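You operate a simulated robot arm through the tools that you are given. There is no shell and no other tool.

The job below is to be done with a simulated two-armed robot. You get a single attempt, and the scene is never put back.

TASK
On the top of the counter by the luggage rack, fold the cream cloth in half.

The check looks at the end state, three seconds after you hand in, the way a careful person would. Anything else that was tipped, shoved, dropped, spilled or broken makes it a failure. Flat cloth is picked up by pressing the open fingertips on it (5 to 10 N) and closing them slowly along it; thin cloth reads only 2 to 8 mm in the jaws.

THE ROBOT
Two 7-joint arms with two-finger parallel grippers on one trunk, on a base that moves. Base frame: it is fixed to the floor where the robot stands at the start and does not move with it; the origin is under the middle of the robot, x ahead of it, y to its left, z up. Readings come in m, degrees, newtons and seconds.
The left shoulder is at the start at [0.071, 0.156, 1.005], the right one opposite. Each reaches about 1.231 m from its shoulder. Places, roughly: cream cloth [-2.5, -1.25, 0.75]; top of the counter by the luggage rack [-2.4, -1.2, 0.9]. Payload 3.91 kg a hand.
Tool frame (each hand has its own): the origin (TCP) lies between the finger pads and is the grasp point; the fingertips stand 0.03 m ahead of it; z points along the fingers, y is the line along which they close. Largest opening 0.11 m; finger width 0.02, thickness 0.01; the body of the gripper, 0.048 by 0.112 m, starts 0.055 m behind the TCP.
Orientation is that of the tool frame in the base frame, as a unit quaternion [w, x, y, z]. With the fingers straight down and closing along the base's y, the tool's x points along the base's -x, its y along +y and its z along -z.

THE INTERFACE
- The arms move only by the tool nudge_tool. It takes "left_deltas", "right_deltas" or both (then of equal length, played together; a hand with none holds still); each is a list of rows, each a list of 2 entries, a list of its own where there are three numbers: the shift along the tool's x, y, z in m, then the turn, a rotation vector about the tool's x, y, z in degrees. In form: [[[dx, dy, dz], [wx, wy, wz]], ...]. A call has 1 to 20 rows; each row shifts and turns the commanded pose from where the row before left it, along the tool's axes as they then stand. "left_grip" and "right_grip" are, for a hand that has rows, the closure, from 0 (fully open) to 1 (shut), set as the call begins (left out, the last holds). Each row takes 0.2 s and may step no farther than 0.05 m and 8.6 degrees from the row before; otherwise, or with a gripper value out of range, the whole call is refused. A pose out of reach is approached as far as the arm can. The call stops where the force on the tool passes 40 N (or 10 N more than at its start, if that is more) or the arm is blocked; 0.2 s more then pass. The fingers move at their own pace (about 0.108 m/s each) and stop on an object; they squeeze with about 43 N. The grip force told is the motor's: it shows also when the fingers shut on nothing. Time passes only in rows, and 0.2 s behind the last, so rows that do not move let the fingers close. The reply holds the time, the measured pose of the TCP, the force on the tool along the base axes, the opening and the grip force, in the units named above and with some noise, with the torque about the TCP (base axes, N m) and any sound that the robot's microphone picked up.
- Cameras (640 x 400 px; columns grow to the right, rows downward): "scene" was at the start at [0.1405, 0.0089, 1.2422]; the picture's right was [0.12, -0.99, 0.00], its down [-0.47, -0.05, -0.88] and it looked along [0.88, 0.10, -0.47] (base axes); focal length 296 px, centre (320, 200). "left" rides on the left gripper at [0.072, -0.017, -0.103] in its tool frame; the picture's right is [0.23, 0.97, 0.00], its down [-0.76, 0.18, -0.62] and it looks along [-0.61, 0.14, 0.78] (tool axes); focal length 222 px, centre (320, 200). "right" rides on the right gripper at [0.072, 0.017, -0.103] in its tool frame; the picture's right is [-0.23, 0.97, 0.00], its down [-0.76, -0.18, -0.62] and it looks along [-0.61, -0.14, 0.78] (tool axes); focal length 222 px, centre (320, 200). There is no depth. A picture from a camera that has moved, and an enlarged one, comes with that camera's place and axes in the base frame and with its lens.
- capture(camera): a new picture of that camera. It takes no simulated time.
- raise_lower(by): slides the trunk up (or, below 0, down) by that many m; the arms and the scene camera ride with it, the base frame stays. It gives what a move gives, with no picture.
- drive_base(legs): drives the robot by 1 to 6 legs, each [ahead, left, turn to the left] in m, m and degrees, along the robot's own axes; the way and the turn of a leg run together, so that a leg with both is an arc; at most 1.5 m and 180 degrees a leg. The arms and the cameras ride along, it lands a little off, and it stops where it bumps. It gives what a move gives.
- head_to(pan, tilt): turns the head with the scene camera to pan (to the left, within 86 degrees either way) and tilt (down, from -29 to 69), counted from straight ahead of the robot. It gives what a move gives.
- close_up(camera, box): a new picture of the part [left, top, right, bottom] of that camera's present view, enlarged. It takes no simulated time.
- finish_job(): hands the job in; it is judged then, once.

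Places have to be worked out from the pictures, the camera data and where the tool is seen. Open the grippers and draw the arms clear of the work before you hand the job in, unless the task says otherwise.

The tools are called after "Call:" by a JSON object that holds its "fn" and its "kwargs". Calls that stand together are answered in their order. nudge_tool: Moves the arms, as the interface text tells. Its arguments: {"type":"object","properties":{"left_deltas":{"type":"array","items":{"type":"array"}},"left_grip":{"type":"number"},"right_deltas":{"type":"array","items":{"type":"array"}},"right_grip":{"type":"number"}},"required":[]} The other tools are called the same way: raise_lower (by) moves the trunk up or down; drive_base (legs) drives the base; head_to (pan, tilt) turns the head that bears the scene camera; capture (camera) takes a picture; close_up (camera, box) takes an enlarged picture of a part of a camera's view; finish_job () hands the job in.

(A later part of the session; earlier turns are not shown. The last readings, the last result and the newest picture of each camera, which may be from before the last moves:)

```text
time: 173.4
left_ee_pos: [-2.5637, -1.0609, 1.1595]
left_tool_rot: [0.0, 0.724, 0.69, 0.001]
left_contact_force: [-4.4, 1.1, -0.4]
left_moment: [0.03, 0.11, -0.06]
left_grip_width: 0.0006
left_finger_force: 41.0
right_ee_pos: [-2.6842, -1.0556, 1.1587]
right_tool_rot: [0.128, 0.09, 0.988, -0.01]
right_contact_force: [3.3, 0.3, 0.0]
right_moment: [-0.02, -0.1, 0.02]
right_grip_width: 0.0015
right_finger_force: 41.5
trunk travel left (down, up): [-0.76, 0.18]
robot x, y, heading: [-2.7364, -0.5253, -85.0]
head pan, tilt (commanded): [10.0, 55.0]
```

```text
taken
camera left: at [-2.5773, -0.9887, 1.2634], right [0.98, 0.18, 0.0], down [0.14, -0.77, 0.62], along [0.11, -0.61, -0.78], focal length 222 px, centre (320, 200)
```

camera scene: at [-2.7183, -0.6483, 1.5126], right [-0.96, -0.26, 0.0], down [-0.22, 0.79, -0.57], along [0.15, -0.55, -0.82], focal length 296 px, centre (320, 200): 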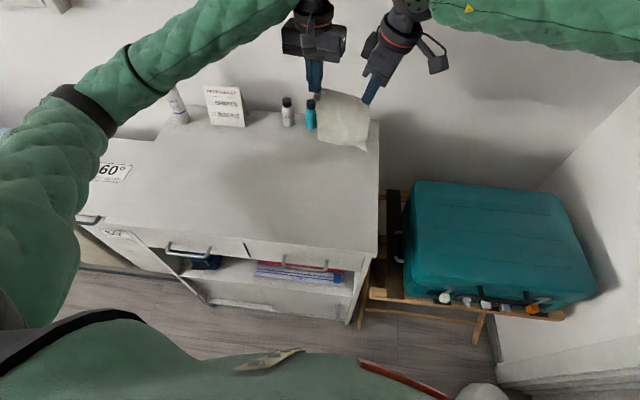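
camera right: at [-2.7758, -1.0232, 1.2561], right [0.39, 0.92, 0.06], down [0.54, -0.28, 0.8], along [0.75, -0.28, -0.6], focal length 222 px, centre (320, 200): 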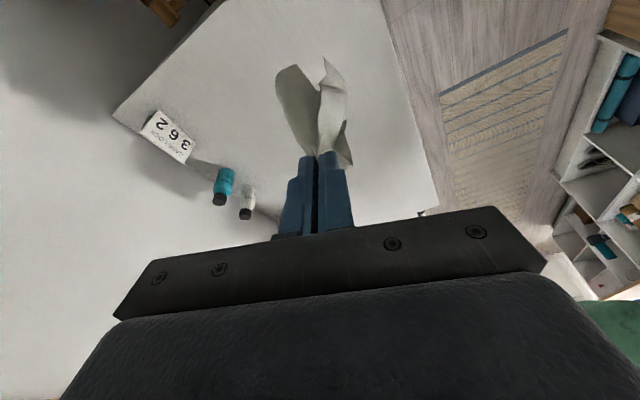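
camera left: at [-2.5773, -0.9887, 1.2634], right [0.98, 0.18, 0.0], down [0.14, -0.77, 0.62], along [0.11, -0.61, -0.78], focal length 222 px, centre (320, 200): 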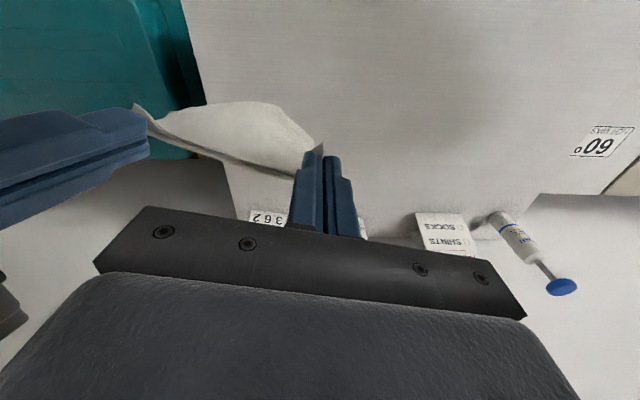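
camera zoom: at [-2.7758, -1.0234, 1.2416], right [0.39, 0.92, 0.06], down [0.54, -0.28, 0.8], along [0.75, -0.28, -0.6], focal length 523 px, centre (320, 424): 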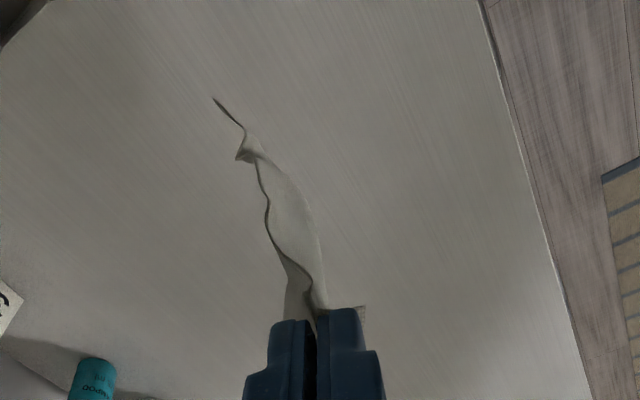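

The sheet is still swinging. I take 6 mm off the spacing and wait for it to settle.

Call:
{"fn": "nudge_tool", "kwargs": {"left_deltas": [[[0, -0.006, 0], [0, 0, 0]], [[0, 0, 0], [0, 0, 0]], [[0, 0, 0], [0, 0, 0]], [[0, 0, 0], [0, 0, 0]], [[0, 0, 0], [0, 0, 0]], [[0, 0, 0], [0, 0, 0]]]}}

Call:
{"fn": "close_up", "kwargs": {"camera": "scene", "box": [270, 80, 420, 240]}}

Call:
{"fn": "close_up", "kwargs": {"camera": "right", "box": [220, 20, 420, 190]}}

Call:
{"fn": "close_up", "kwargs": {"camera": "left", "box": [120, 80, 380, 220]}}

```text
time: 174.8
left_ee_pos: [-2.5711, -1.0609, 1.1601]
left_tool_rot: [0.0, 0.724, 0.69, 0.001]
left_contact_force: [-1.0, -0.5, -0.3]
left_moment: [-0.02, 0.04, -0.01]
left_grip_width: 0.0009
left_finger_force: 41.1
right_ee_pos: [-2.6842, -1.0573, 1.1583]
right_tool_rot: [0.128, 0.09, 0.988, -0.011]
right_contact_force: [0.6, -0.9, -0.3]
right_moment: [0.0, -0.04, 0.04]
right_grip_width: 0.0015
right_finger_force: 41.2
trunk travel left (down, up): [-0.76, 0.18]
robot x, y, heading: [-2.7442, -0.5244, -84.8]
head pan, tilt (commanded): [10.0, 55.0]
```

```text
2.50 times, centred on (345, 160) of scene
camera zoom: at [-2.7188, -0.6471, 1.5129], right [-0.96, -0.26, 0.0], down [-0.22, 0.79, -0.57], along [0.15, -0.55, -0.82], focal length 739 px, centre (258, 300)
```

zoom: 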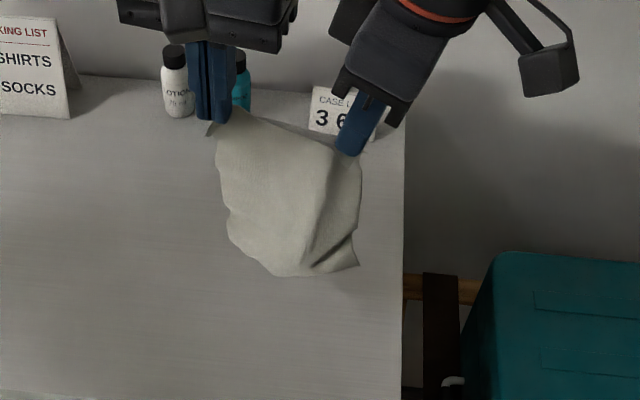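

```text
2.35 times, centred on (320, 105) of right
camera zoom: at [-2.7761, -1.0238, 1.2414], right [0.39, 0.92, 0.06], down [0.54, -0.28, 0.8], along [0.75, -0.28, -0.6], focal length 523 px, centre (320, 424)
```

zoom: 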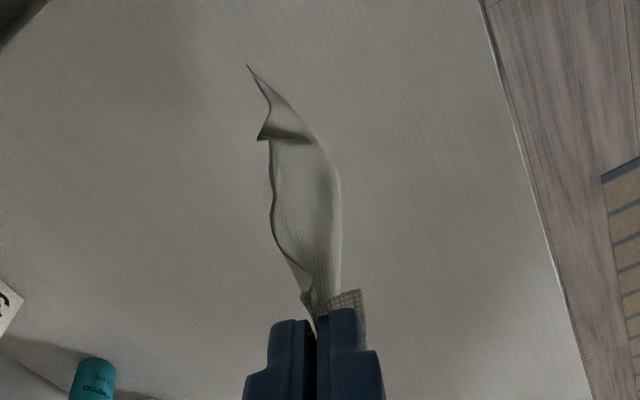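

```text
2.46 times, centred on (250, 150) of left
camera zoom: at [-2.5844, -0.9889, 1.2635], right [0.98, 0.18, 0.0], down [0.14, -0.77, 0.62], along [0.11, -0.61, -0.78], focal length 547 px, centre (492, 323)
```

zoom: 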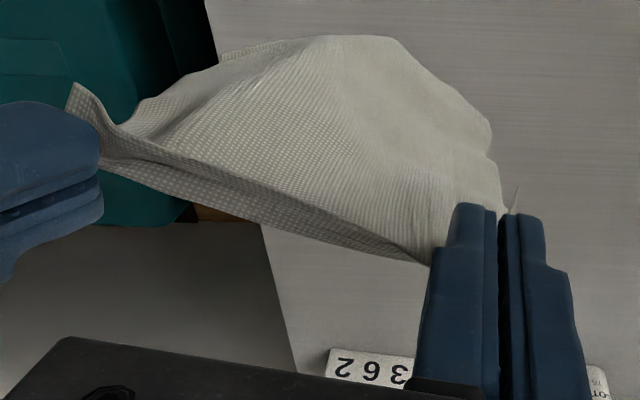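

Settled, with hardly any side pull. I lower both hands 9 cm until the lower edge is about to touch, and look.

Call:
{"fn": "nudge_tool", "kwargs": {"left_deltas": [[[0, 0, 0.015], [0, 0, 0]], [[0, 0, 0.015], [0, 0, 0]], [[0, 0, 0.015], [0, 0, 0]], [[0, 0, 0.015], [0, 0, 0]], [[0, 0, 0.015], [0, 0, 0]], [[0, 0, 0.015], [0, 0, 0]], [[0, 0, 0], [0, 0, 0]], [[0, 0, 0], [0, 0, 0]]], "right_deltas": [[[0.0039, 0, 0.0145], [0, 0, 0]], [[0.0039, 0, 0.0145], [0, 0, 0]], [[0.0039, 0, 0.0145], [0, 0, 0]], [[0.0039, 0, 0.0145], [0, 0, 0]], [[0.0039, 0, 0.0145], [0, 0, 0]], [[0.0039, 0, 0.0145], [0, 0, 0]], [[0, 0, 0], [0, 0, 0]], [[0, 0, 0], [0, 0, 0]]]}}

Call:
{"fn": "close_up", "kwargs": {"camera": "scene", "box": [270, 100, 420, 250]}}

Call:
{"fn": "close_up", "kwargs": {"camera": "right", "box": [220, 20, 420, 190]}}

Call:
{"fn": "close_up", "kwargs": {"camera": "left", "box": [120, 60, 380, 220]}}

```text
time: 176.6
left_ee_pos: [-2.5726, -1.0627, 1.0677]
left_tool_rot: [0.0, 0.724, 0.69, 0.001]
left_contact_force: [-0.7, 0.1, 0.2]
left_moment: [0.01, 0.03, 0.01]
left_grip_width: 0.0007
left_finger_force: 40.7
right_ee_pos: [-2.6833, -1.0553, 1.0693]
right_tool_rot: [0.128, 0.09, 0.988, -0.011]
right_contact_force: [0.1, -0.1, -0.2]
right_moment: [0.0, 0.0, 0.03]
right_grip_width: 0.0017
right_finger_force: 41.5
trunk travel left (down, up): [-0.76, 0.18]
robot x, y, heading: [-2.7412, -0.525, -84.9]
head pan, tilt (commanded): [10.0, 55.0]
```

```text
2.67 times, centred on (345, 175) of scene
camera zoom: at [-2.7187, -0.6471, 1.5129], right [-0.96, -0.26, 0.0], down [-0.22, 0.79, -0.57], along [0.15, -0.55, -0.82], focal length 788 px, centre (253, 267)
```

zoom: 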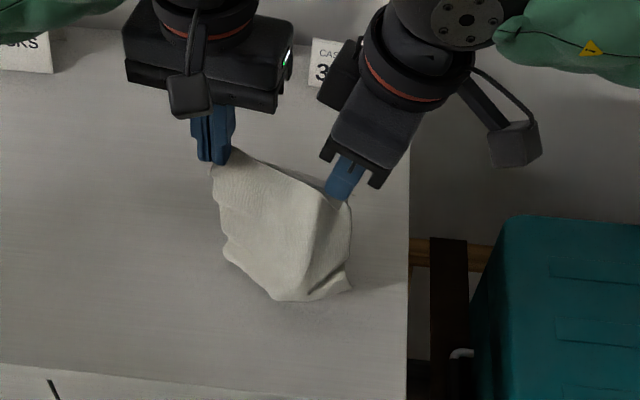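

```text
2.35 times, centred on (320, 105) of right
camera zoom: at [-2.775, -1.0222, 1.1505], right [0.39, 0.92, 0.06], down [0.54, -0.28, 0.8], along [0.75, -0.28, -0.6], focal length 523 px, centre (320, 424)
```

zoom: 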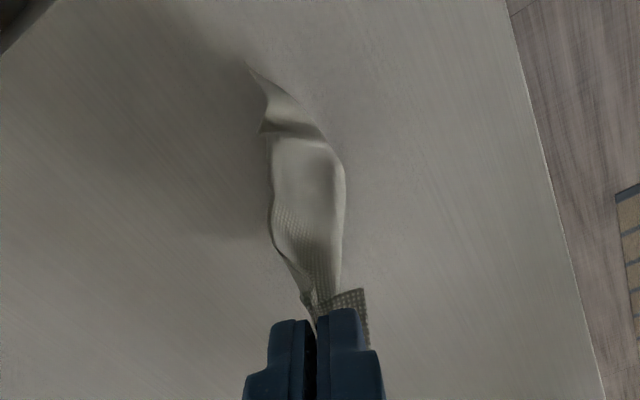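

```text
2.46 times, centred on (250, 140) of left
camera zoom: at [-2.5854, -0.9897, 1.1725], right [0.98, 0.18, 0.0], down [0.14, -0.77, 0.62], along [0.11, -0.61, -0.78], focal length 547 px, centre (492, 348)
```

zoom: 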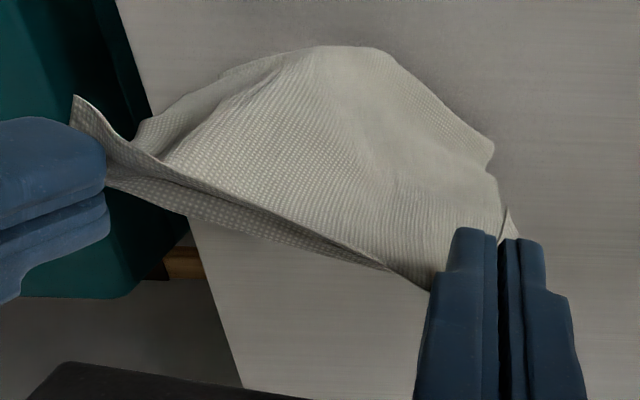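

It hangs as a single sheet whose lower edge now touches the top on my side; the narrow margin beyond the grips drapes toward me, as wanted. I now move both hands forward and down at 45° so the lower half is laid out forward.

Call:
{"fn": "nudge_tool", "kwargs": {"left_deltas": [[[-0.015, 0.0007, 0.012], [0, 0, 0]], [[-0.015, 0.0007, 0.012], [0, 0, 0]], [[-0.015, 0.0007, 0.012], [0, 0, 0]]], "right_deltas": [[[0.0005, -0.0148, 0.0123], [0, 0, 0]], [[0.0005, -0.0148, 0.0123], [0, 0, 0]], [[0.0005, -0.0148, 0.0123], [0, 0, 0]]]}}

Call:
{"fn": "close_up", "kwargs": {"camera": "scene", "box": [270, 100, 420, 250]}}

Call:
{"fn": "close_up", "kwargs": {"camera": "right", "box": [220, 20, 420, 190]}}

Call:
{"fn": "close_up", "kwargs": {"camera": "left", "box": [120, 60, 380, 220]}}

```text
time: 177.4
left_ee_pos: [-2.5726, -1.1073, 1.0318]
left_tool_rot: [0.0, 0.724, 0.69, 0.0]
left_contact_force: [-0.4, 0.1, 0.0]
left_moment: [0.02, 0.02, 0.03]
left_grip_width: 0.0008
left_finger_force: 41.1
right_ee_pos: [-2.6812, -1.102, 1.0315]
right_tool_rot: [0.128, 0.089, 0.988, -0.01]
right_contact_force: [-0.3, -0.5, 0.3]
right_moment: [0.04, -0.01, 0.0]
right_grip_width: 0.0015
right_finger_force: 42.0
trunk travel left (down, up): [-0.76, 0.18]
robot x, y, heading: [-2.7408, -0.5216, -84.7]
head pan, tilt (commanded): [10.0, 55.0]
```

```text
2.67 times, centred on (345, 175) of scene
camera zoom: at [-2.7188, -0.6479, 1.5129], right [-0.96, -0.26, 0.0], down [-0.22, 0.79, -0.57], along [0.15, -0.55, -0.82], focal length 788 px, centre (253, 267)
```

zoom: 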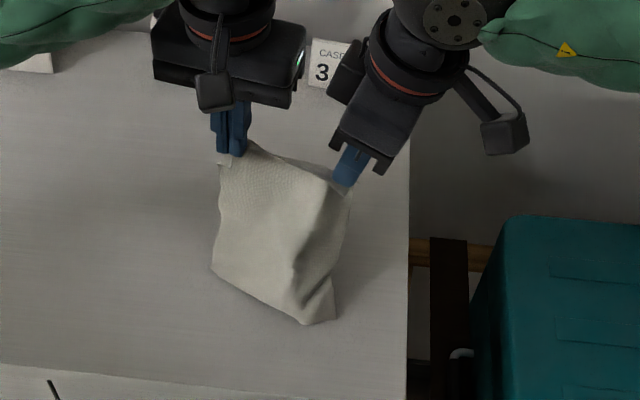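

```text
2.35 times, centred on (320, 105) of right
camera zoom: at [-2.7746, -1.0688, 1.1139], right [0.39, 0.92, 0.06], down [0.54, -0.28, 0.8], along [0.75, -0.28, -0.6], focal length 523 px, centre (320, 424)
```

zoom: 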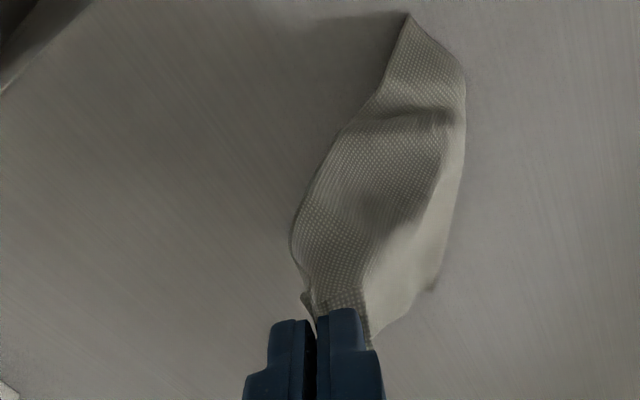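

```text
2.46 times, centred on (250, 140) of left
camera zoom: at [-2.5863, -1.0348, 1.136], right [0.98, 0.18, 0.0], down [0.14, -0.77, 0.62], along [0.11, -0.61, -0.78], focal length 547 px, centre (492, 348)
```

zoom: 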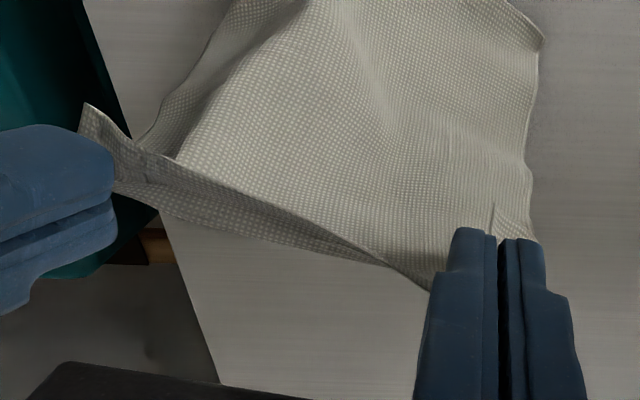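

The sheet is flat and its lower edge rests on the top (A ≈(-2.561,-1.074), B ≈(-2.69,-1.045)). I continue forward and down so the lower half is laid out.

Call:
{"fn": "nudge_tool", "kwargs": {"left_deltas": [[[-0.015, 0.0007, 0.015], [0, 0, 0]], [[-0.015, 0.0007, 0.015], [0, 0, 0]], [[-0.015, 0.0007, 0.015], [0, 0, 0]]], "right_deltas": [[[0.0013, -0.0148, 0.0151], [0, 0, 0]], [[0.0013, -0.0148, 0.0151], [0, 0, 0]], [[0.0013, -0.0148, 0.0151], [0, 0, 0]]]}}

Call:
{"fn": "close_up", "kwargs": {"camera": "scene", "box": [270, 100, 420, 250]}}

Call:
{"fn": "close_up", "kwargs": {"camera": "right", "box": [220, 0, 420, 190]}}

Call:
{"fn": "close_up", "kwargs": {"camera": "left", "box": [120, 20, 380, 220]}}

```text
time: 178.2
left_ee_pos: [-2.5742, -1.1515, 0.9875]
left_tool_rot: [0.0, 0.724, 0.69, 0.001]
left_contact_force: [0.6, 0.0, -0.2]
left_moment: [-0.01, 0.05, 0.01]
left_grip_width: 0.0007
left_finger_force: 40.9
right_ee_pos: [-2.6833, -1.1483, 0.9846]
right_tool_rot: [0.128, 0.09, 0.988, -0.009]
right_contact_force: [0.1, 0.2, -0.3]
right_moment: [0.04, -0.03, -0.01]
right_grip_width: 0.0017
right_finger_force: 41.7
trunk travel left (down, up): [-0.76, 0.18]
robot x, y, heading: [-2.7385, -0.5257, -84.7]
head pan, tilt (commanded): [10.0, 55.0]
```

```text
2.67 times, centred on (345, 175) of scene
camera zoom: at [-2.7183, -0.6476, 1.513], right [-0.96, -0.26, 0.0], down [-0.22, 0.79, -0.57], along [0.15, -0.55, -0.82], focal length 788 px, centre (253, 267)
```

zoom: 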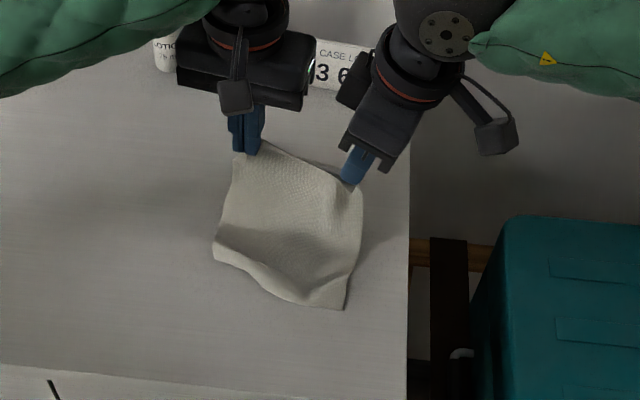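

```text
2.11 times, centred on (320, 95) of right
camera zoom: at [-2.7761, -1.1138, 1.0675], right [0.39, 0.92, 0.06], down [0.54, -0.28, 0.8], along [0.75, -0.28, -0.6], focal length 468 px, centre (320, 421)
```

zoom: 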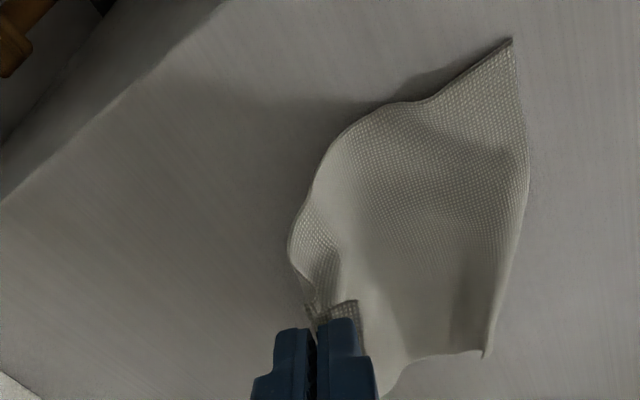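

```text
2.00 times, centred on (250, 120) of left
camera zoom: at [-2.5868, -1.0791, 1.0921], right [0.98, 0.18, 0.0], down [0.14, -0.77, 0.62], along [0.11, -0.61, -0.78], focal length 444 px, centre (460, 360)
```

zoom: 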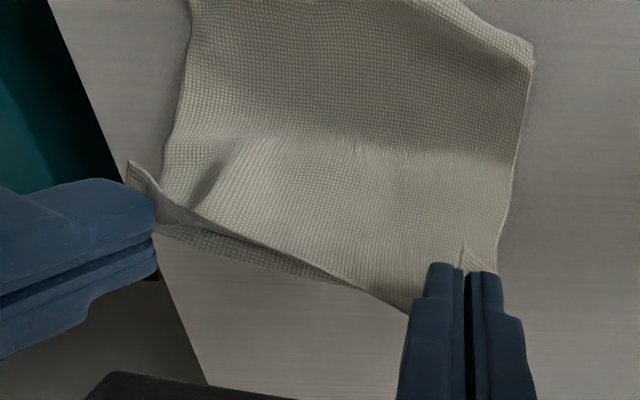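

Very good: the lower half is spreading flat, with the lower edge from A (-2.557,-1.096) to B (-2.698,-1.062), turned about 13°. I now bring the hands' line parallel to that edge and over the intended fold line (left tip forward to y≈-1.19, right to y≈-1.16) while lowering.

Call:
{"fn": "nudge_tool", "kwargs": {"left_deltas": [[[-0.0131, -0.0014, 0.0047], [0, 0, 0]], [[-0.0131, -0.0014, 0.0047], [0, 0, 0]], [[-0.0131, -0.0014, 0.0047], [0, 0, 0]]], "right_deltas": [[[0.0067, -0.0049, 0.0075], [0, 0, 0]], [[0.0067, -0.0049, 0.0075], [0, 0, 0]], [[0.0067, -0.0049, 0.0075], [0, 0, 0]]]}}

Call:
{"fn": "close_up", "kwargs": {"camera": "scene", "box": [270, 100, 420, 250]}}

Call:
{"fn": "close_up", "kwargs": {"camera": "right", "box": [220, 0, 420, 190]}}

Call:
{"fn": "close_up", "kwargs": {"camera": "left", "box": [120, 0, 380, 220]}}

```text
time: 179.0
left_ee_pos: [-2.5794, -1.1883, 0.9724]
left_tool_rot: [-0.001, 0.725, 0.689, 0.0]
left_contact_force: [-15.9, 6.7, -1.7]
left_moment: [0.2, 0.36, -0.22]
left_grip_width: 0.0004
left_finger_force: 40.0
right_ee_pos: [-2.6986, -1.1586, 0.9597]
right_tool_rot: [0.131, 0.09, 0.987, -0.012]
right_contact_force: [14.7, -7.8, 3.1]
right_moment: [-0.21, -0.5, -0.07]
right_grip_width: 0.0018
right_finger_force: 41.3
trunk travel left (down, up): [-0.76, 0.18]
robot x, y, heading: [-2.7419, -0.5286, -84.7]
head pan, tilt (commanded): [10.0, 55.0]
```

```text
2.67 times, centred on (345, 175) of scene
camera zoom: at [-2.7188, -0.6473, 1.5129], right [-0.96, -0.26, 0.0], down [-0.22, 0.79, -0.57], along [0.15, -0.55, -0.82], focal length 788 px, centre (253, 267)
```

zoom: 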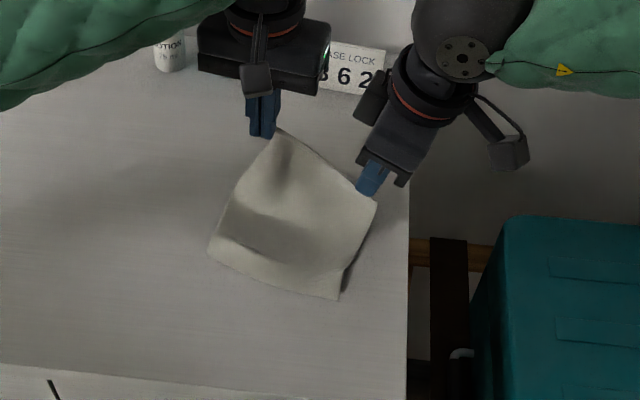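

```text
2.11 times, centred on (320, 95) of right
camera zoom: at [-2.7913, -1.1248, 1.0419], right [0.39, 0.92, 0.06], down [0.53, -0.28, 0.8], along [0.75, -0.28, -0.6], focal length 468 px, centre (320, 421)
```

zoom: 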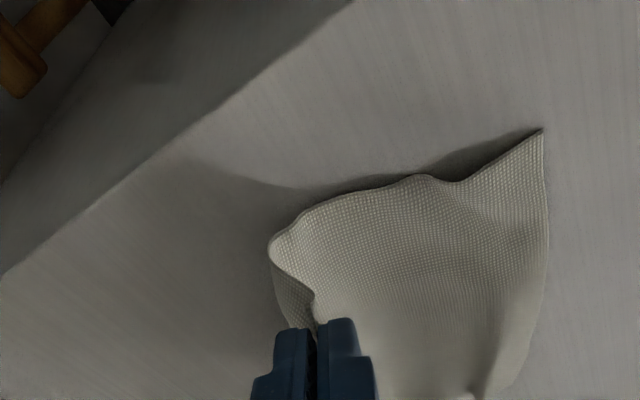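

```text
1.82 times, centred on (250, 110) of left
camera zoom: at [-2.5926, -1.1176, 1.077], right [0.98, 0.18, 0.0], down [0.14, -0.77, 0.62], along [0.11, -0.61, -0.78], focal length 404 px, centre (447, 364)
```

zoom: 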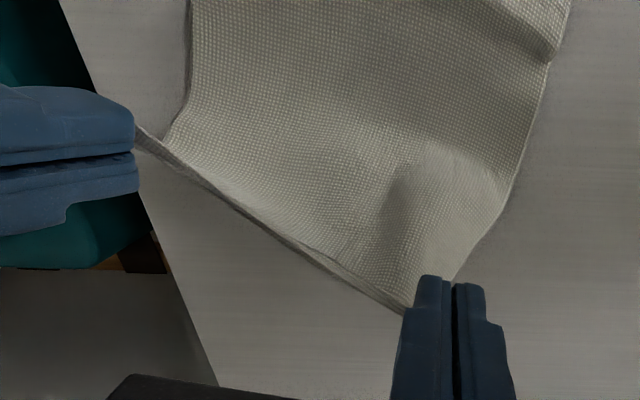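

The lower half is nicely flat, but the pull between the hands rose to 16 N; I relax it at once by bringing the hands 9 mm closer.

Call:
{"fn": "nudge_tool", "kwargs": {"left_deltas": [[[-0.0002, -0.004, 0], [0, 0, 0]]], "right_deltas": [[[-0.0048, 0.0009, 0.0013], [0, 0, 0]]]}}

```text
time: 179.4
left_ee_pos: [-2.5814, -1.191, 0.9728]
left_tool_rot: [0.0, 0.723, 0.69, 0.001]
left_contact_force: [-6.5, 2.2, -1.7]
left_moment: [0.1, 0.13, -0.07]
left_grip_width: 0.0001
left_finger_force: 40.0
right_ee_pos: [-2.6952, -1.1565, 0.9583]
right_tool_rot: [0.128, 0.09, 0.988, -0.01]
right_contact_force: [6.2, -1.9, 1.7]
right_moment: [-0.06, -0.19, 0.0]
right_grip_width: 0.0015
right_finger_force: 41.6
trunk travel left (down, up): [-0.76, 0.18]
robot x, y, heading: [-2.7423, -0.5256, -84.9]
head pan, tilt (commanded): [10.0, 55.0]
```

Pull is down to 6 N. Now I fold the top edge back toward me along an arc (first two thirds), keeping the hands' spacing, and check alignment.

Call:
{"fn": "nudge_tool", "kwargs": {"left_deltas": [[[0.0236, -0.001, 0.0025], [0, 0, 0]], [[0.0219, 0.0012, 0.008], [0, 0, 0]], [[0.0188, 0.0013, 0.0127], [0, 0, 0]], [[0.0144, 0.0015, 0.0165], [0, 0, 0]]], "right_deltas": [[[0.0012, 0.0147, 0.0018], [0, 0, 0]], [[0.0021, 0.0136, 0.0059], [0, 0, 0]], [[0.0027, 0.0117, 0.0095], [0, 0, 0]], [[0.003, 0.0091, 0.0125], [0, 0, 0]]]}}

Call:
{"fn": "close_up", "kwargs": {"camera": "scene", "box": [270, 100, 420, 250]}}

Call:
{"fn": "close_up", "kwargs": {"camera": "right", "box": [220, 0, 420, 190]}}

Call:
{"fn": "close_up", "kwargs": {"camera": "left", "box": [120, 0, 420, 220]}}

```text
time: 180.4
left_ee_pos: [-2.5743, -1.1113, 0.9331]
left_tool_rot: [0.0, 0.724, 0.69, -0.001]
left_contact_force: [-0.4, -0.1, -0.5]
left_moment: [-0.03, 0.0, 0.01]
left_grip_width: 0.0004
left_finger_force: 40.0
right_ee_pos: [-2.6865, -1.1088, 0.9283]
right_tool_rot: [0.128, 0.089, 0.988, -0.01]
right_contact_force: [0.0, 0.0, -0.3]
right_moment: [0.03, 0.01, 0.01]
right_grip_width: 0.0014
right_finger_force: 41.8
trunk travel left (down, up): [-0.76, 0.18]
robot x, y, heading: [-2.7399, -0.5243, -85.0]
head pan, tilt (commanded): [10.0, 55.0]
```

```text
2.67 times, centred on (345, 175) of scene
camera zoom: at [-2.7185, -0.6469, 1.5131], right [-0.96, -0.26, 0.0], down [-0.22, 0.79, -0.57], along [0.15, -0.55, -0.82], focal length 788 px, centre (253, 267)
```

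zoom: 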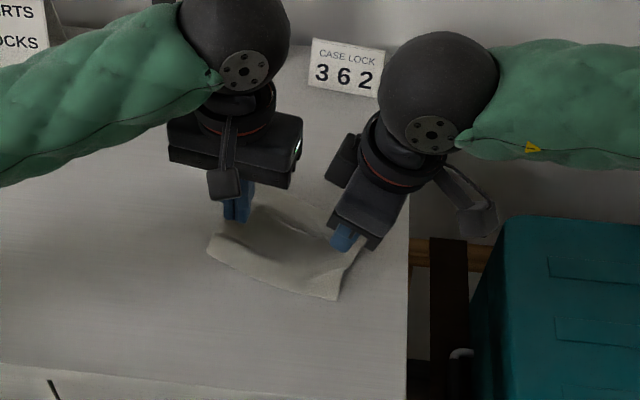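

```text
2.11 times, centred on (320, 95) of right
camera zoom: at [-2.779, -1.0759, 1.0116], right [0.39, 0.92, 0.06], down [0.54, -0.28, 0.8], along [0.75, -0.28, -0.6], focal length 468 px, centre (320, 421)
```

zoom: 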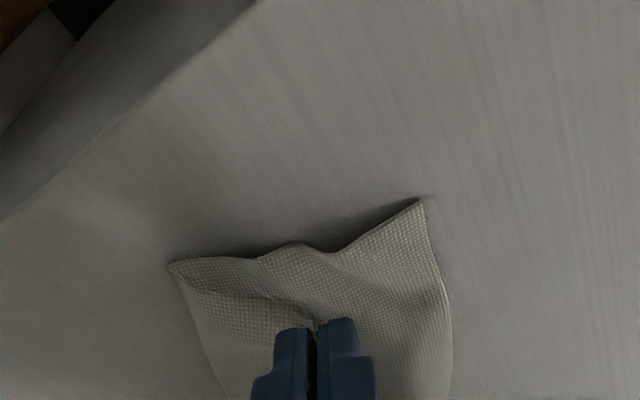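

```text
1.82 times, centred on (270, 110) of left
camera zoom: at [-2.5881, -1.039, 1.0375], right [0.98, 0.18, 0.0], down [0.14, -0.77, 0.62], along [0.11, -0.61, -0.78], focal length 404 px, centre (411, 364)
```

zoom: 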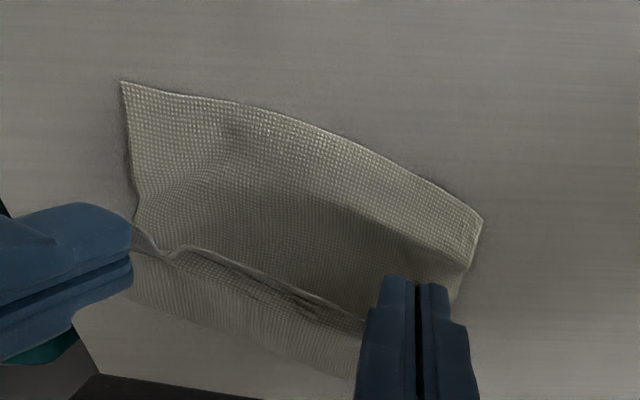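

The fold is forming well: bottom edge from B (-2.688,-1.069) to A (-2.547,-1.092), and the top edge is coming down about 1 cm short of it. I continue down and slightly toward me.

Call:
{"fn": "nudge_tool", "kwargs": {"left_deltas": [[[0.0045, 0.0018, 0.009], [0, 0, 0]], [[0.0045, 0.0018, 0.009], [0, 0, 0]], [[0.0045, 0.0012, 0.008], [0, 0, 0]]], "right_deltas": [[[0.0022, 0.0035, 0.0075], [0, 0, 0]], [[0.0022, 0.0035, 0.0075], [0, 0, 0]], [[0.0018, 0.0035, 0.0065], [0, 0, 0]]]}}

Call:
{"fn": "close_up", "kwargs": {"camera": "scene", "box": [270, 100, 420, 250]}}

Call:
{"fn": "close_up", "kwargs": {"camera": "right", "box": [200, 20, 420, 190]}}

Call:
{"fn": "close_up", "kwargs": {"camera": "left", "box": [120, 20, 420, 220]}}

```text
time: 181.2
left_ee_pos: [-2.57, -1.0985, 0.9076]
left_tool_rot: [-0.001, 0.724, 0.69, 0.001]
left_contact_force: [-0.4, -0.1, -0.3]
left_moment: [0.0, 0.0, 0.0]
left_grip_width: 0.0003
left_finger_force: 40.6
right_ee_pos: [-2.6846, -1.0978, 0.9057]
right_tool_rot: [0.129, 0.09, 0.988, -0.01]
right_contact_force: [-0.7, -0.4, 0.8]
right_moment: [-0.01, -0.03, 0.02]
right_grip_width: 0.0016
right_finger_force: 41.9
trunk travel left (down, up): [-0.76, 0.18]
robot x, y, heading: [-2.7422, -0.5242, -84.9]
head pan, tilt (commanded): [10.0, 55.0]
```

```text
2.67 times, centred on (345, 175) of scene
camera zoom: at [-2.7185, -0.6468, 1.513], right [-0.96, -0.26, 0.0], down [-0.22, 0.79, -0.57], along [0.15, -0.55, -0.82], focal length 788 px, centre (253, 267)
```

zoom: 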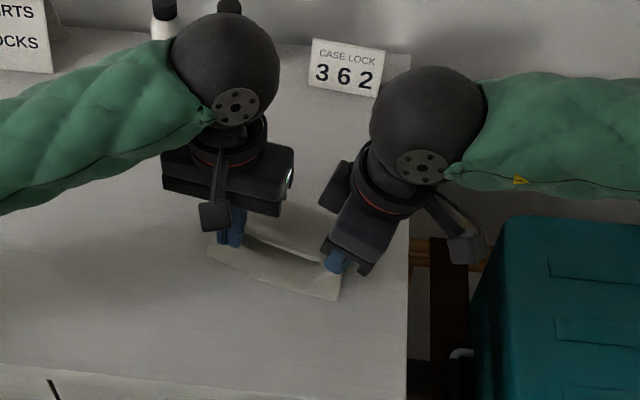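

```text
2.35 times, centred on (310, 105) of right
camera zoom: at [-2.7773, -1.0654, 0.9883], right [0.39, 0.92, 0.06], down [0.54, -0.28, 0.8], along [0.75, -0.28, -0.6], focal length 523 px, centre (344, 424)
```

zoom: 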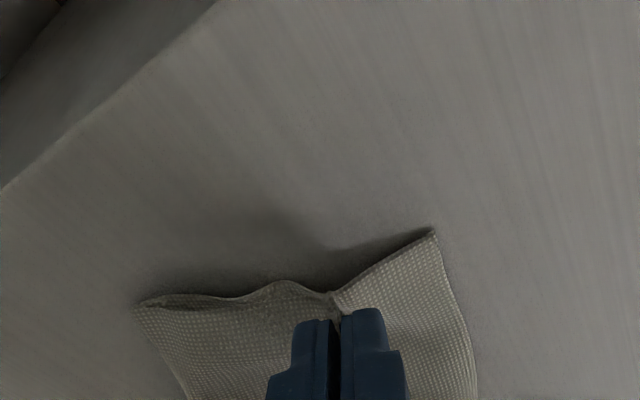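

```text
2.00 times, centred on (270, 120) of left
camera zoom: at [-2.584, -1.0261, 1.0122], right [0.98, 0.18, 0.0], down [0.14, -0.77, 0.62], along [0.11, -0.61, -0.78], focal length 444 px, centre (420, 360)
```

zoom: 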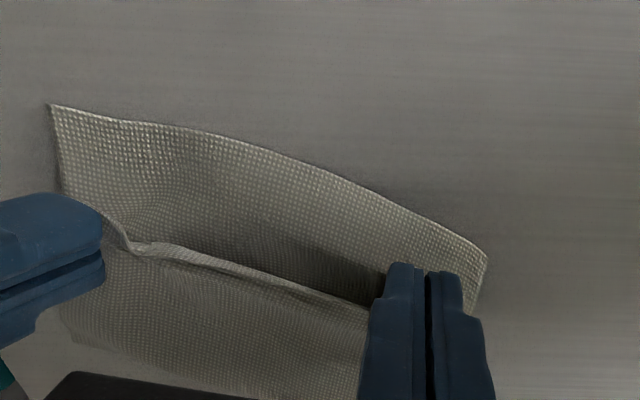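

The top edge is about to land; at the middle it still trails the bottom edge by a few cm, part of which is the margin beyond the grips. I move another 1.2 cm toward me while lowering the last millimetres.

Call:
{"fn": "nudge_tool", "kwargs": {"left_deltas": [[[0.006, 0.0005, 0.004], [0, 0, 0]], [[0.006, 0.0005, 0.004], [0, 0, 0]]], "right_deltas": [[[0.0016, 0.006, 0.0025], [0, 0, 0]], [[0.0016, 0.006, 0.0025], [0, 0, 0]]]}}

Call:
{"fn": "close_up", "kwargs": {"camera": "right", "box": [200, 20, 420, 190]}}

Call:
{"fn": "close_up", "kwargs": {"camera": "left", "box": [120, 20, 420, 220]}}

```text
time: 181.8
left_ee_pos: [-2.568, -1.0864, 0.9005]
left_tool_rot: [0.0, 0.724, 0.69, 0.001]
left_contact_force: [-1.3, 0.4, 0.4]
left_moment: [0.0, 0.04, 0.02]
left_grip_width: 0.0002
left_finger_force: 40.3
right_ee_pos: [-2.6846, -1.0857, 0.9018]
right_tool_rot: [0.129, 0.09, 0.988, -0.01]
right_contact_force: [0.9, -1.1, -0.7]
right_moment: [0.01, -0.02, 0.01]
right_grip_width: 0.0016
right_finger_force: 41.4
trunk travel left (down, up): [-0.76, 0.18]
robot x, y, heading: [-2.7453, -0.5252, -84.6]
head pan, tilt (commanded): [10.0, 55.0]
```

```text
2.35 times, centred on (310, 105) of right
camera zoom: at [-2.7771, -1.0532, 0.9832], right [0.39, 0.92, 0.06], down [0.54, -0.28, 0.8], along [0.75, -0.28, -0.6], focal length 523 px, centre (344, 424)
```

zoom: 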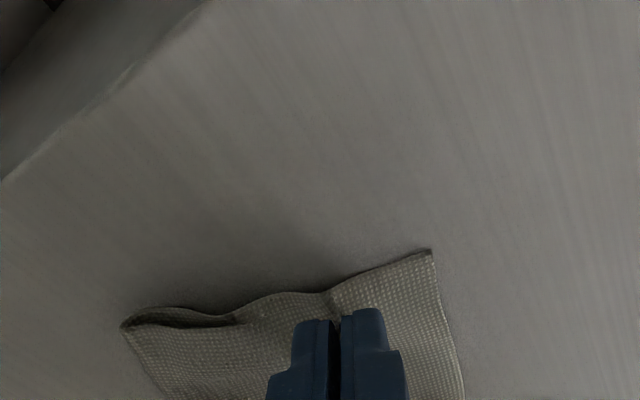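

```text
2.00 times, centred on (270, 120) of left
camera zoom: at [-2.5818, -1.0142, 1.0039], right [0.98, 0.18, 0.0], down [0.14, -0.77, 0.62], along [0.11, -0.61, -0.78], focal length 444 px, centre (420, 360)
```

zoom: 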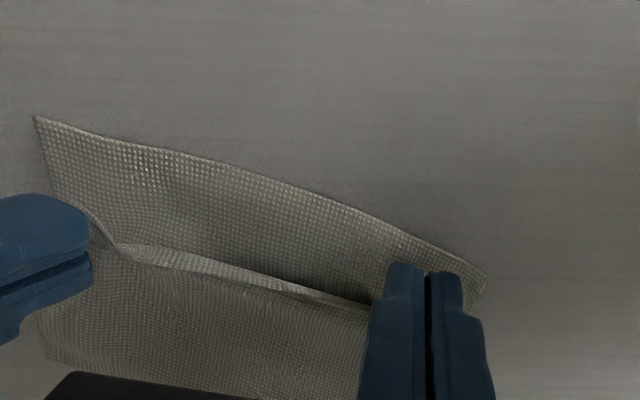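

Top edge is now 0.5 cm (left) to 2.5 cm (middle) from the bottom edge, with the right margin still to unfold. I move the right hand 1.2 cm and the left 0.4 cm further toward me, then lower to touch.

Call:
{"fn": "nudge_tool", "kwargs": {"left_deltas": [[[0.002, 0, 0.0005], [0, 0, 0]], [[0.002, 0, 0.0005], [0, 0, 0]]], "right_deltas": [[[0.0012, 0.0059, 0.0005], [0, 0, 0]], [[0.0012, 0.0059, 0.0005], [0, 0, 0]]]}}

Call:
{"fn": "close_up", "kwargs": {"camera": "left", "box": [120, 20, 420, 220]}}

Call:
{"fn": "close_up", "kwargs": {"camera": "right", "box": [200, 60, 420, 210]}}

```text
time: 182.4
left_ee_pos: [-2.5694, -1.0812, 0.8995]
left_tool_rot: [-0.001, 0.724, 0.689, 0.001]
left_contact_force: [-0.4, 0.3, 0.9]
left_moment: [0.02, 0.01, -0.01]
left_grip_width: 0.0004
left_finger_force: 40.6
right_ee_pos: [-2.6852, -1.0738, 0.8988]
right_tool_rot: [0.129, 0.09, 0.988, -0.01]
right_contact_force: [0.3, -0.1, 0.4]
right_moment: [-0.03, -0.05, 0.03]
right_grip_width: 0.0018
right_finger_force: 42.5
trunk travel left (down, up): [-0.76, 0.18]
robot x, y, heading: [-2.739, -0.528, -84.8]
head pan, tilt (commanded): [10.0, 55.0]
```

```text
2.00 times, centred on (270, 120) of left
camera zoom: at [-2.5818, -1.0104, 1.0033], right [0.98, 0.18, 0.0], down [0.14, -0.77, 0.62], along [0.11, -0.61, -0.78], focal length 444 px, centre (420, 360)
```

zoom: 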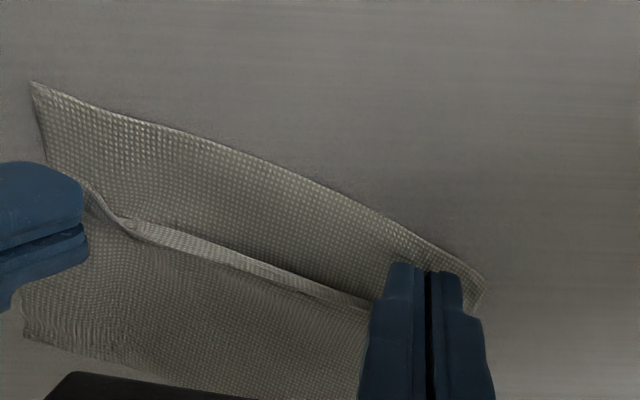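

```text
2.67 times, centred on (310, 135) of right
camera zoom: at [-2.7764, -1.0405, 0.9823], right [0.39, 0.92, 0.06], down [0.54, -0.28, 0.8], along [0.75, -0.28, -0.6], focal length 592 px, centre (347, 373)
```

zoom: 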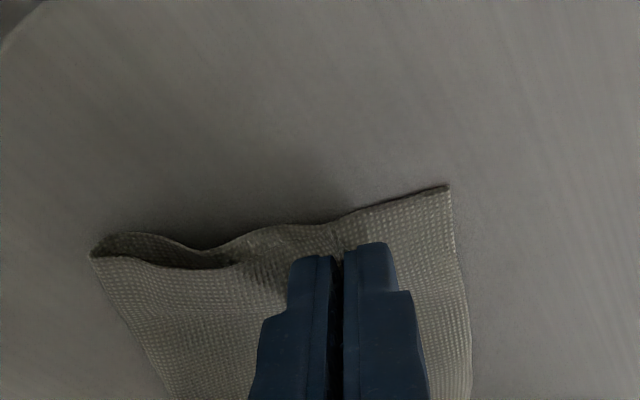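

The lower layer now moves along with the hands, so I stop dragging. I release: open both jaws a little and lift straight up.

Call:
{"fn": "nudge_tool", "kwargs": {"left_deltas": [[[0, 0, -0.001], [0, 0, 0]], [[0, 0, 0], [0, 0, 0]], [[0, 0, -0.01], [0, 0, 0]], [[0, 0, -0.03], [0, 0, 0]], [[0, 0, -0.04], [0, 0, 0]]], "right_deltas": [[[-0.0003, 0, -0.001], [0, 0, 0]], [[0, 0, 0], [0, 0, 0]], [[-0.0026, 0, -0.0097], [0, 0, 0]], [[-0.0077, 0, -0.029], [0, 0, 0]], [[-0.0103, 0, -0.0387], [0, 0, 0]]], "left_grip": 0.88, "right_grip": 0.9}}

Call:
{"fn": "capture", "kwargs": {"camera": "left"}}

Call:
{"fn": "close_up", "kwargs": {"camera": "left", "box": [120, 40, 420, 220]}}

Call:
{"fn": "close_up", "kwargs": {"camera": "right", "box": [200, 60, 420, 210]}}

```text
time: 183.6
left_ee_pos: [-2.5692, -1.0819, 0.9799]
left_tool_rot: [0.0, 0.724, 0.69, 0.001]
left_contact_force: [-0.2, 0.4, 1.1]
left_moment: [-0.01, 0.0, -0.01]
left_grip_width: 0.0135
left_finger_force: 0.0
right_ee_pos: [-2.6845, -1.0718, 0.9803]
right_tool_rot: [0.129, 0.09, 0.987, -0.01]
right_contact_force: [0.0, -0.1, 0.8]
right_moment: [-0.03, 0.01, -0.02]
right_grip_width: 0.0112
right_finger_force: 0.0
trunk travel left (down, up): [-0.76, 0.18]
robot x, y, heading: [-2.7422, -0.5242, -84.8]
head pan, tilt (commanded): [10.0, 55.0]
```

```text
taken
camera left: at [-2.5824, -1.0087, 1.0841], right [0.98, 0.18, 0.0], down [0.14, -0.77, 0.62], along [0.11, -0.61, -0.78], focal length 222 px, centre (320, 200)
```

left: 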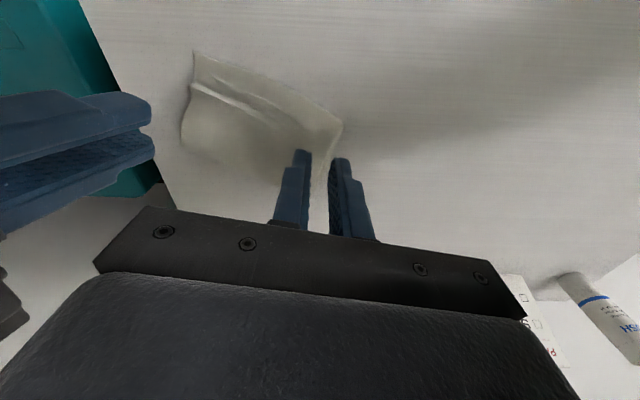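

```text
2.13 times, centred on (270, 130) of left
camera zoom: at [-2.5824, -1.0087, 1.0841], right [0.98, 0.18, 0.0], down [0.14, -0.77, 0.62], along [0.11, -0.61, -0.78], focal length 474 px, centre (427, 349)
```

zoom: 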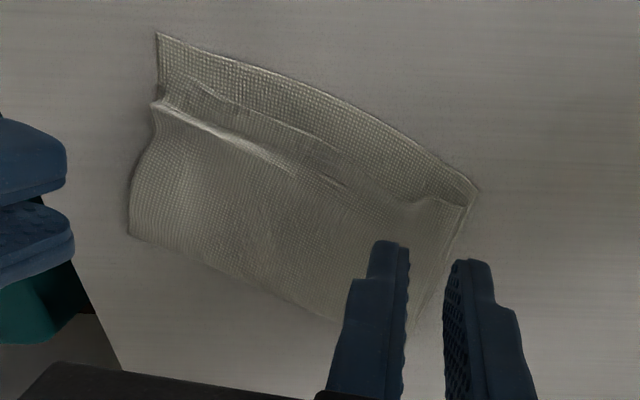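

```text
2.67 times, centred on (310, 135) of right
camera zoom: at [-2.7762, -1.0383, 1.0637], right [0.39, 0.92, 0.06], down [0.54, -0.28, 0.8], along [0.75, -0.28, -0.6], focal length 592 px, centre (347, 373)
```

zoom: 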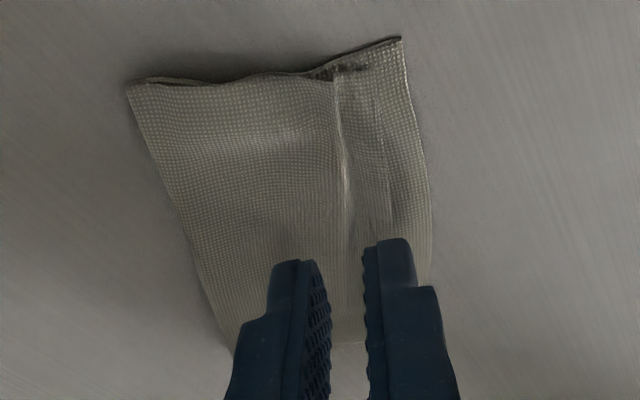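

Excellent — the cloth lies folded in half, the top edge lying toward me about 1 cm inside the bottom edge. I withdraw both hands upward and aside for a clear view.

Call:
{"fn": "nudge_tool", "kwargs": {"left_deltas": [[[0, 0, -0.04], [0, 0, 0]], [[0, 0.03, -0.03], [0, 0, 0]], [[0, 0.045, 0], [0, 0, 0]], [[0, 0.045, 0], [0, 0, 0]]], "right_deltas": [[[-0.0103, 0, -0.0387], [0, 0, 0]], [[0.02, 0, -0.03], [0, 0, 0]], [[0.035, 0, -0.01], [0, 0, 0]], [[0.035, 0, -0.01], [0, 0, 0]]]}}

Call:
{"fn": "capture", "kwargs": {"camera": "scene"}}

Call:
{"fn": "close_up", "kwargs": {"camera": "scene", "box": [300, 155, 370, 210]}}

```text
time: 184.6
left_ee_pos: [-2.4494, -1.0899, 1.0512]
left_tool_rot: [0.0, 0.724, 0.69, 0.0]
left_contact_force: [0.2, 0.5, 0.5]
left_moment: [-0.05, 0.05, 0.0]
left_grip_width: 0.0134
left_finger_force: 0.0
right_ee_pos: [-2.7838, -1.0536, 1.0479]
right_tool_rot: [0.128, 0.09, 0.988, -0.011]
right_contact_force: [1.1, 0.7, 0.6]
right_moment: [-0.06, 0.02, -0.01]
right_grip_width: 0.0111
right_finger_force: 0.1
trunk travel left (down, up): [-0.76, 0.18]
robot x, y, heading: [-2.7446, -0.5272, -84.8]
head pan, tilt (commanded): [10.0, 55.0]
```

```text
taken
camera scene: at [-2.7194, -0.6448, 1.5132], right [-0.96, -0.26, 0.0], down [-0.21, 0.79, -0.57], along [0.15, -0.55, -0.82], focal length 296 px, centre (320, 200)
```

scene: 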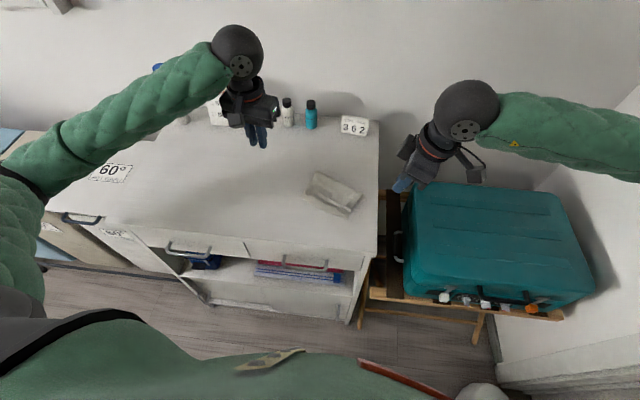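

```text
7.27 times, centred on (335, 182) of scene
camera zoom: at [-2.7194, -0.6448, 1.5132], right [-0.96, -0.26, 0.0], down [-0.21, 0.79, -0.57], along [0.15, -0.55, -0.82], focal length 2150 px, centre (211, 327)
```

zoom: 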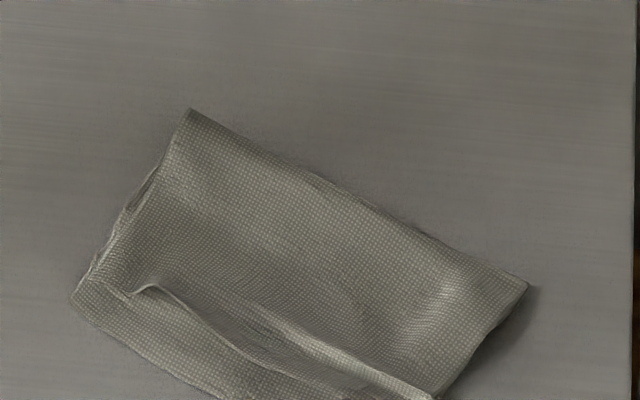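

I zoom on the near edges to measure how well they coincide.

Call:
{"fn": "close_up", "kwargs": {"camera": "scene", "box": [298, 165, 368, 225]}}

Call:
{"fn": "capture", "kwargs": {"camera": "left"}}

Call:
{"fn": "capture", "kwargs": {"camera": "right"}}

```text
6.67 times, centred on (333, 195) of scene
camera zoom: at [-2.7194, -0.6448, 1.5132], right [-0.96, -0.26, 0.0], down [-0.21, 0.79, -0.57], along [0.15, -0.55, -0.82], focal length 1970 px, centre (233, 233)
```

zoom: 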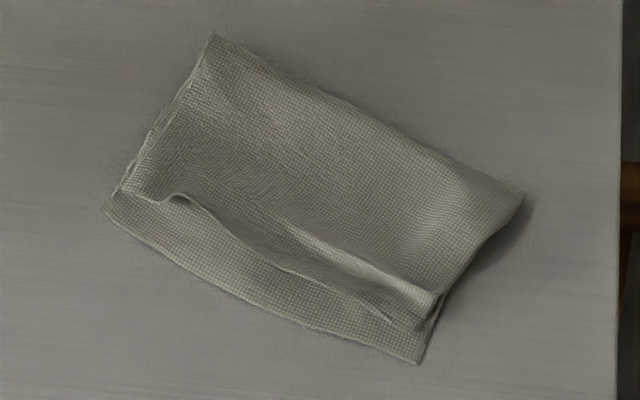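

```text
taken
camera left: at [-2.4632, -1.0167, 1.1548], right [0.98, 0.18, 0.0], down [0.14, -0.77, 0.62], along [0.11, -0.61, -0.78], focal length 222 px, centre (320, 200)
```

left: 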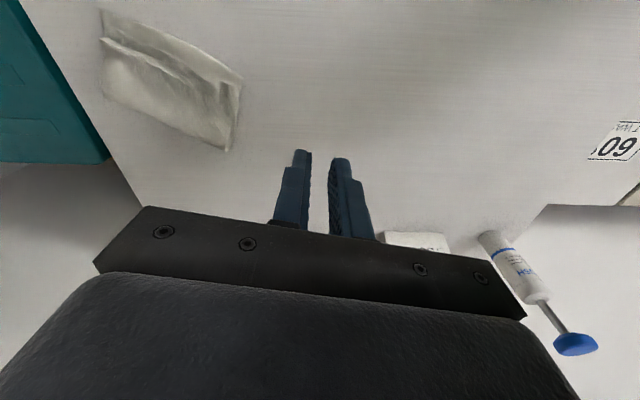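

```text
taken
camera right: at [-2.8764, -1.0202, 1.1302], right [0.39, 0.92, 0.06], down [0.54, -0.28, 0.8], along [0.75, -0.28, -0.6], focal length 222 px, centre (320, 200)
```

right: 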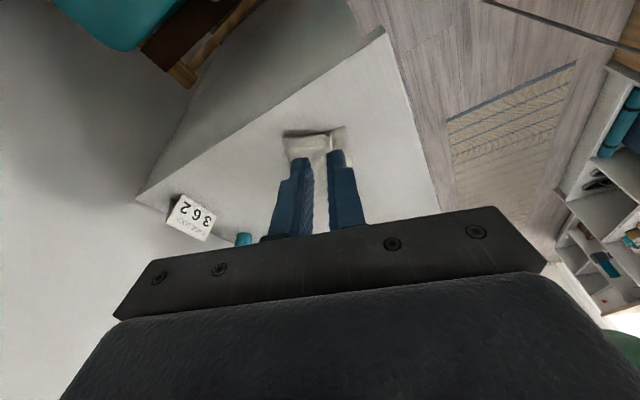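

The fold is good: about 0.15×0.1 m, fold line at half, top edge 1–2 cm short of the bottom edge because a small wrinkle ridge (from (-2.574,-1.09) to (-2.687,-1.07)) remains from the grips. I'll gently push that wrinkle out toward the free edge with two open fingertips of the left hand just above the top layer; first I hover behind the ridge.

Call:
{"fn": "nudge_tool", "kwargs": {"left_deltas": [[[0, 0, 0], [0, 0, 7.6]], [[-0.0086, -0.036, 0.0242], [0, 0, 0]], [[-0.0086, -0.036, 0.0242], [0, 0, 0]], [[-0.0086, -0.036, 0.0242], [0, 0, 0]], [[-0.0086, -0.036, 0.0242], [0, 0, 0]], [[-0.0086, -0.036, 0.0242], [0, 0, 0]]], "left_grip": 0.09}}

Call:
{"fn": "capture", "kwargs": {"camera": "left"}}

Call:
{"fn": "close_up", "kwargs": {"camera": "left", "box": [180, 60, 460, 220]}}

```text
time: 186.0
left_ee_pos: [-2.6338, -1.0996, 0.9281]
left_tool_rot: [0.0, 0.768, 0.641, 0.002]
left_contact_force: [0.2, 0.4, 0.2]
left_moment: [-0.05, -0.01, 0.0]
left_grip_width: 0.1
left_finger_force: 0.1
right_ee_pos: [-2.7845, -1.0556, 1.0464]
right_tool_rot: [0.127, 0.09, 0.988, -0.01]
right_contact_force: [0.1, -0.4, 0.0]
right_moment: [0.0, 0.02, 0.02]
right_grip_width: 0.011
right_finger_force: 0.2
trunk travel left (down, up): [-0.76, 0.18]
robot x, y, heading: [-2.7423, -0.5259, -84.7]
head pan, tilt (commanded): [10.0, 55.0]
```

```text
taken
camera left: at [-2.6373, -1.026, 1.0329], right [1.0, 0.05, 0.0], down [0.04, -0.78, 0.62], along [0.03, -0.62, -0.78], focal length 222 px, centre (320, 200)
```

left: 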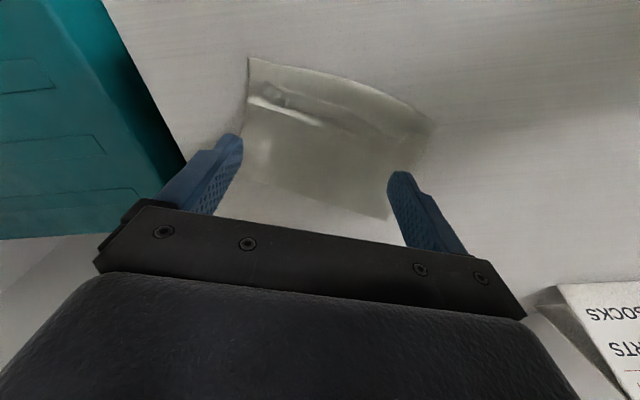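

```text
2.29 times, centred on (320, 140) of left
camera zoom: at [-2.6373, -1.026, 1.0329], right [1.0, 0.05, 0.0], down [0.04, -0.78, 0.62], along [0.03, -0.62, -0.78], focal length 508 px, centre (320, 337)
```

zoom: 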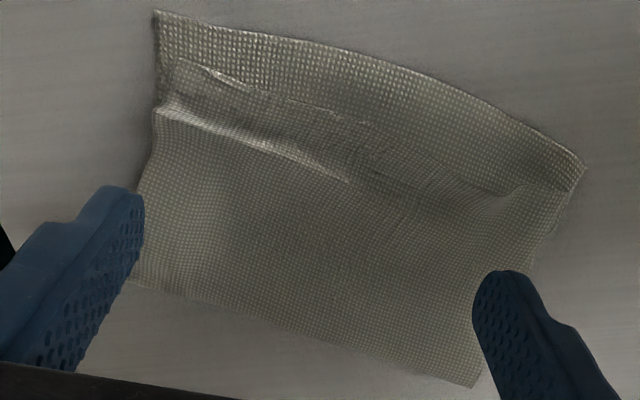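

Measured from here the top edge is only about 1.2 cm short of the bottom edge on the right two thirds and less on the left; the remaining ridge runs from (-2.685,-1.070) to (-2.626,-1.089). I align two fingers (45 mm apart) behind that ridge, still above the cloth.

Call:
{"fn": "nudge_tool", "kwargs": {"left_deltas": [[[0, 0, 0], [0, 0, 7.8]], [[-0.0076, -0.0268, 0.0131], [0, 0, 0]]], "left_grip": 0.59}}

Call:
{"fn": "close_up", "kwargs": {"camera": "left", "box": [180, 60, 460, 220]}}

```text
time: 186.6
left_ee_pos: [-2.662, -1.0996, 0.9153]
left_tool_rot: [0.0, 0.81, 0.586, 0.001]
left_contact_force: [-0.4, 0.4, -0.2]
left_moment: [-0.01, 0.0, -0.01]
left_grip_width: 0.0451
left_finger_force: 0.1
right_ee_pos: [-2.7836, -1.0559, 1.0464]
right_tool_rot: [0.13, 0.09, 0.987, -0.01]
right_contact_force: [0.1, -0.1, 0.1]
right_moment: [0.0, -0.02, 0.01]
right_grip_width: 0.0109
right_finger_force: 0.1
trunk travel left (down, up): [-0.76, 0.18]
robot x, y, heading: [-2.738, -0.5251, -84.7]
head pan, tilt (commanded): [10.0, 55.0]
```

```text
2.29 times, centred on (320, 140) of left
camera zoom: at [-2.6562, -1.0251, 1.0196], right [1.0, -0.09, 0.0], down [-0.07, -0.78, 0.62], along [-0.05, -0.62, -0.78], focal length 508 px, centre (320, 337)
```

zoom: 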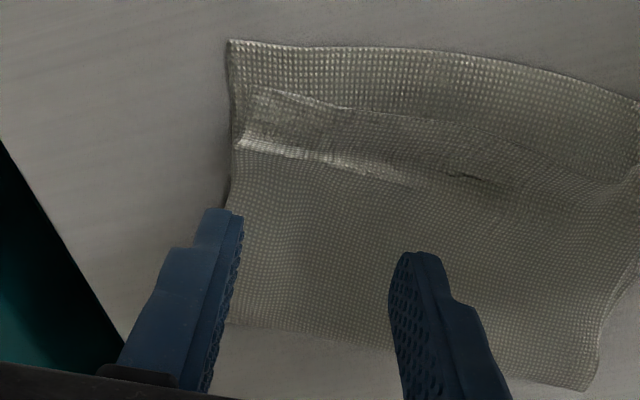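

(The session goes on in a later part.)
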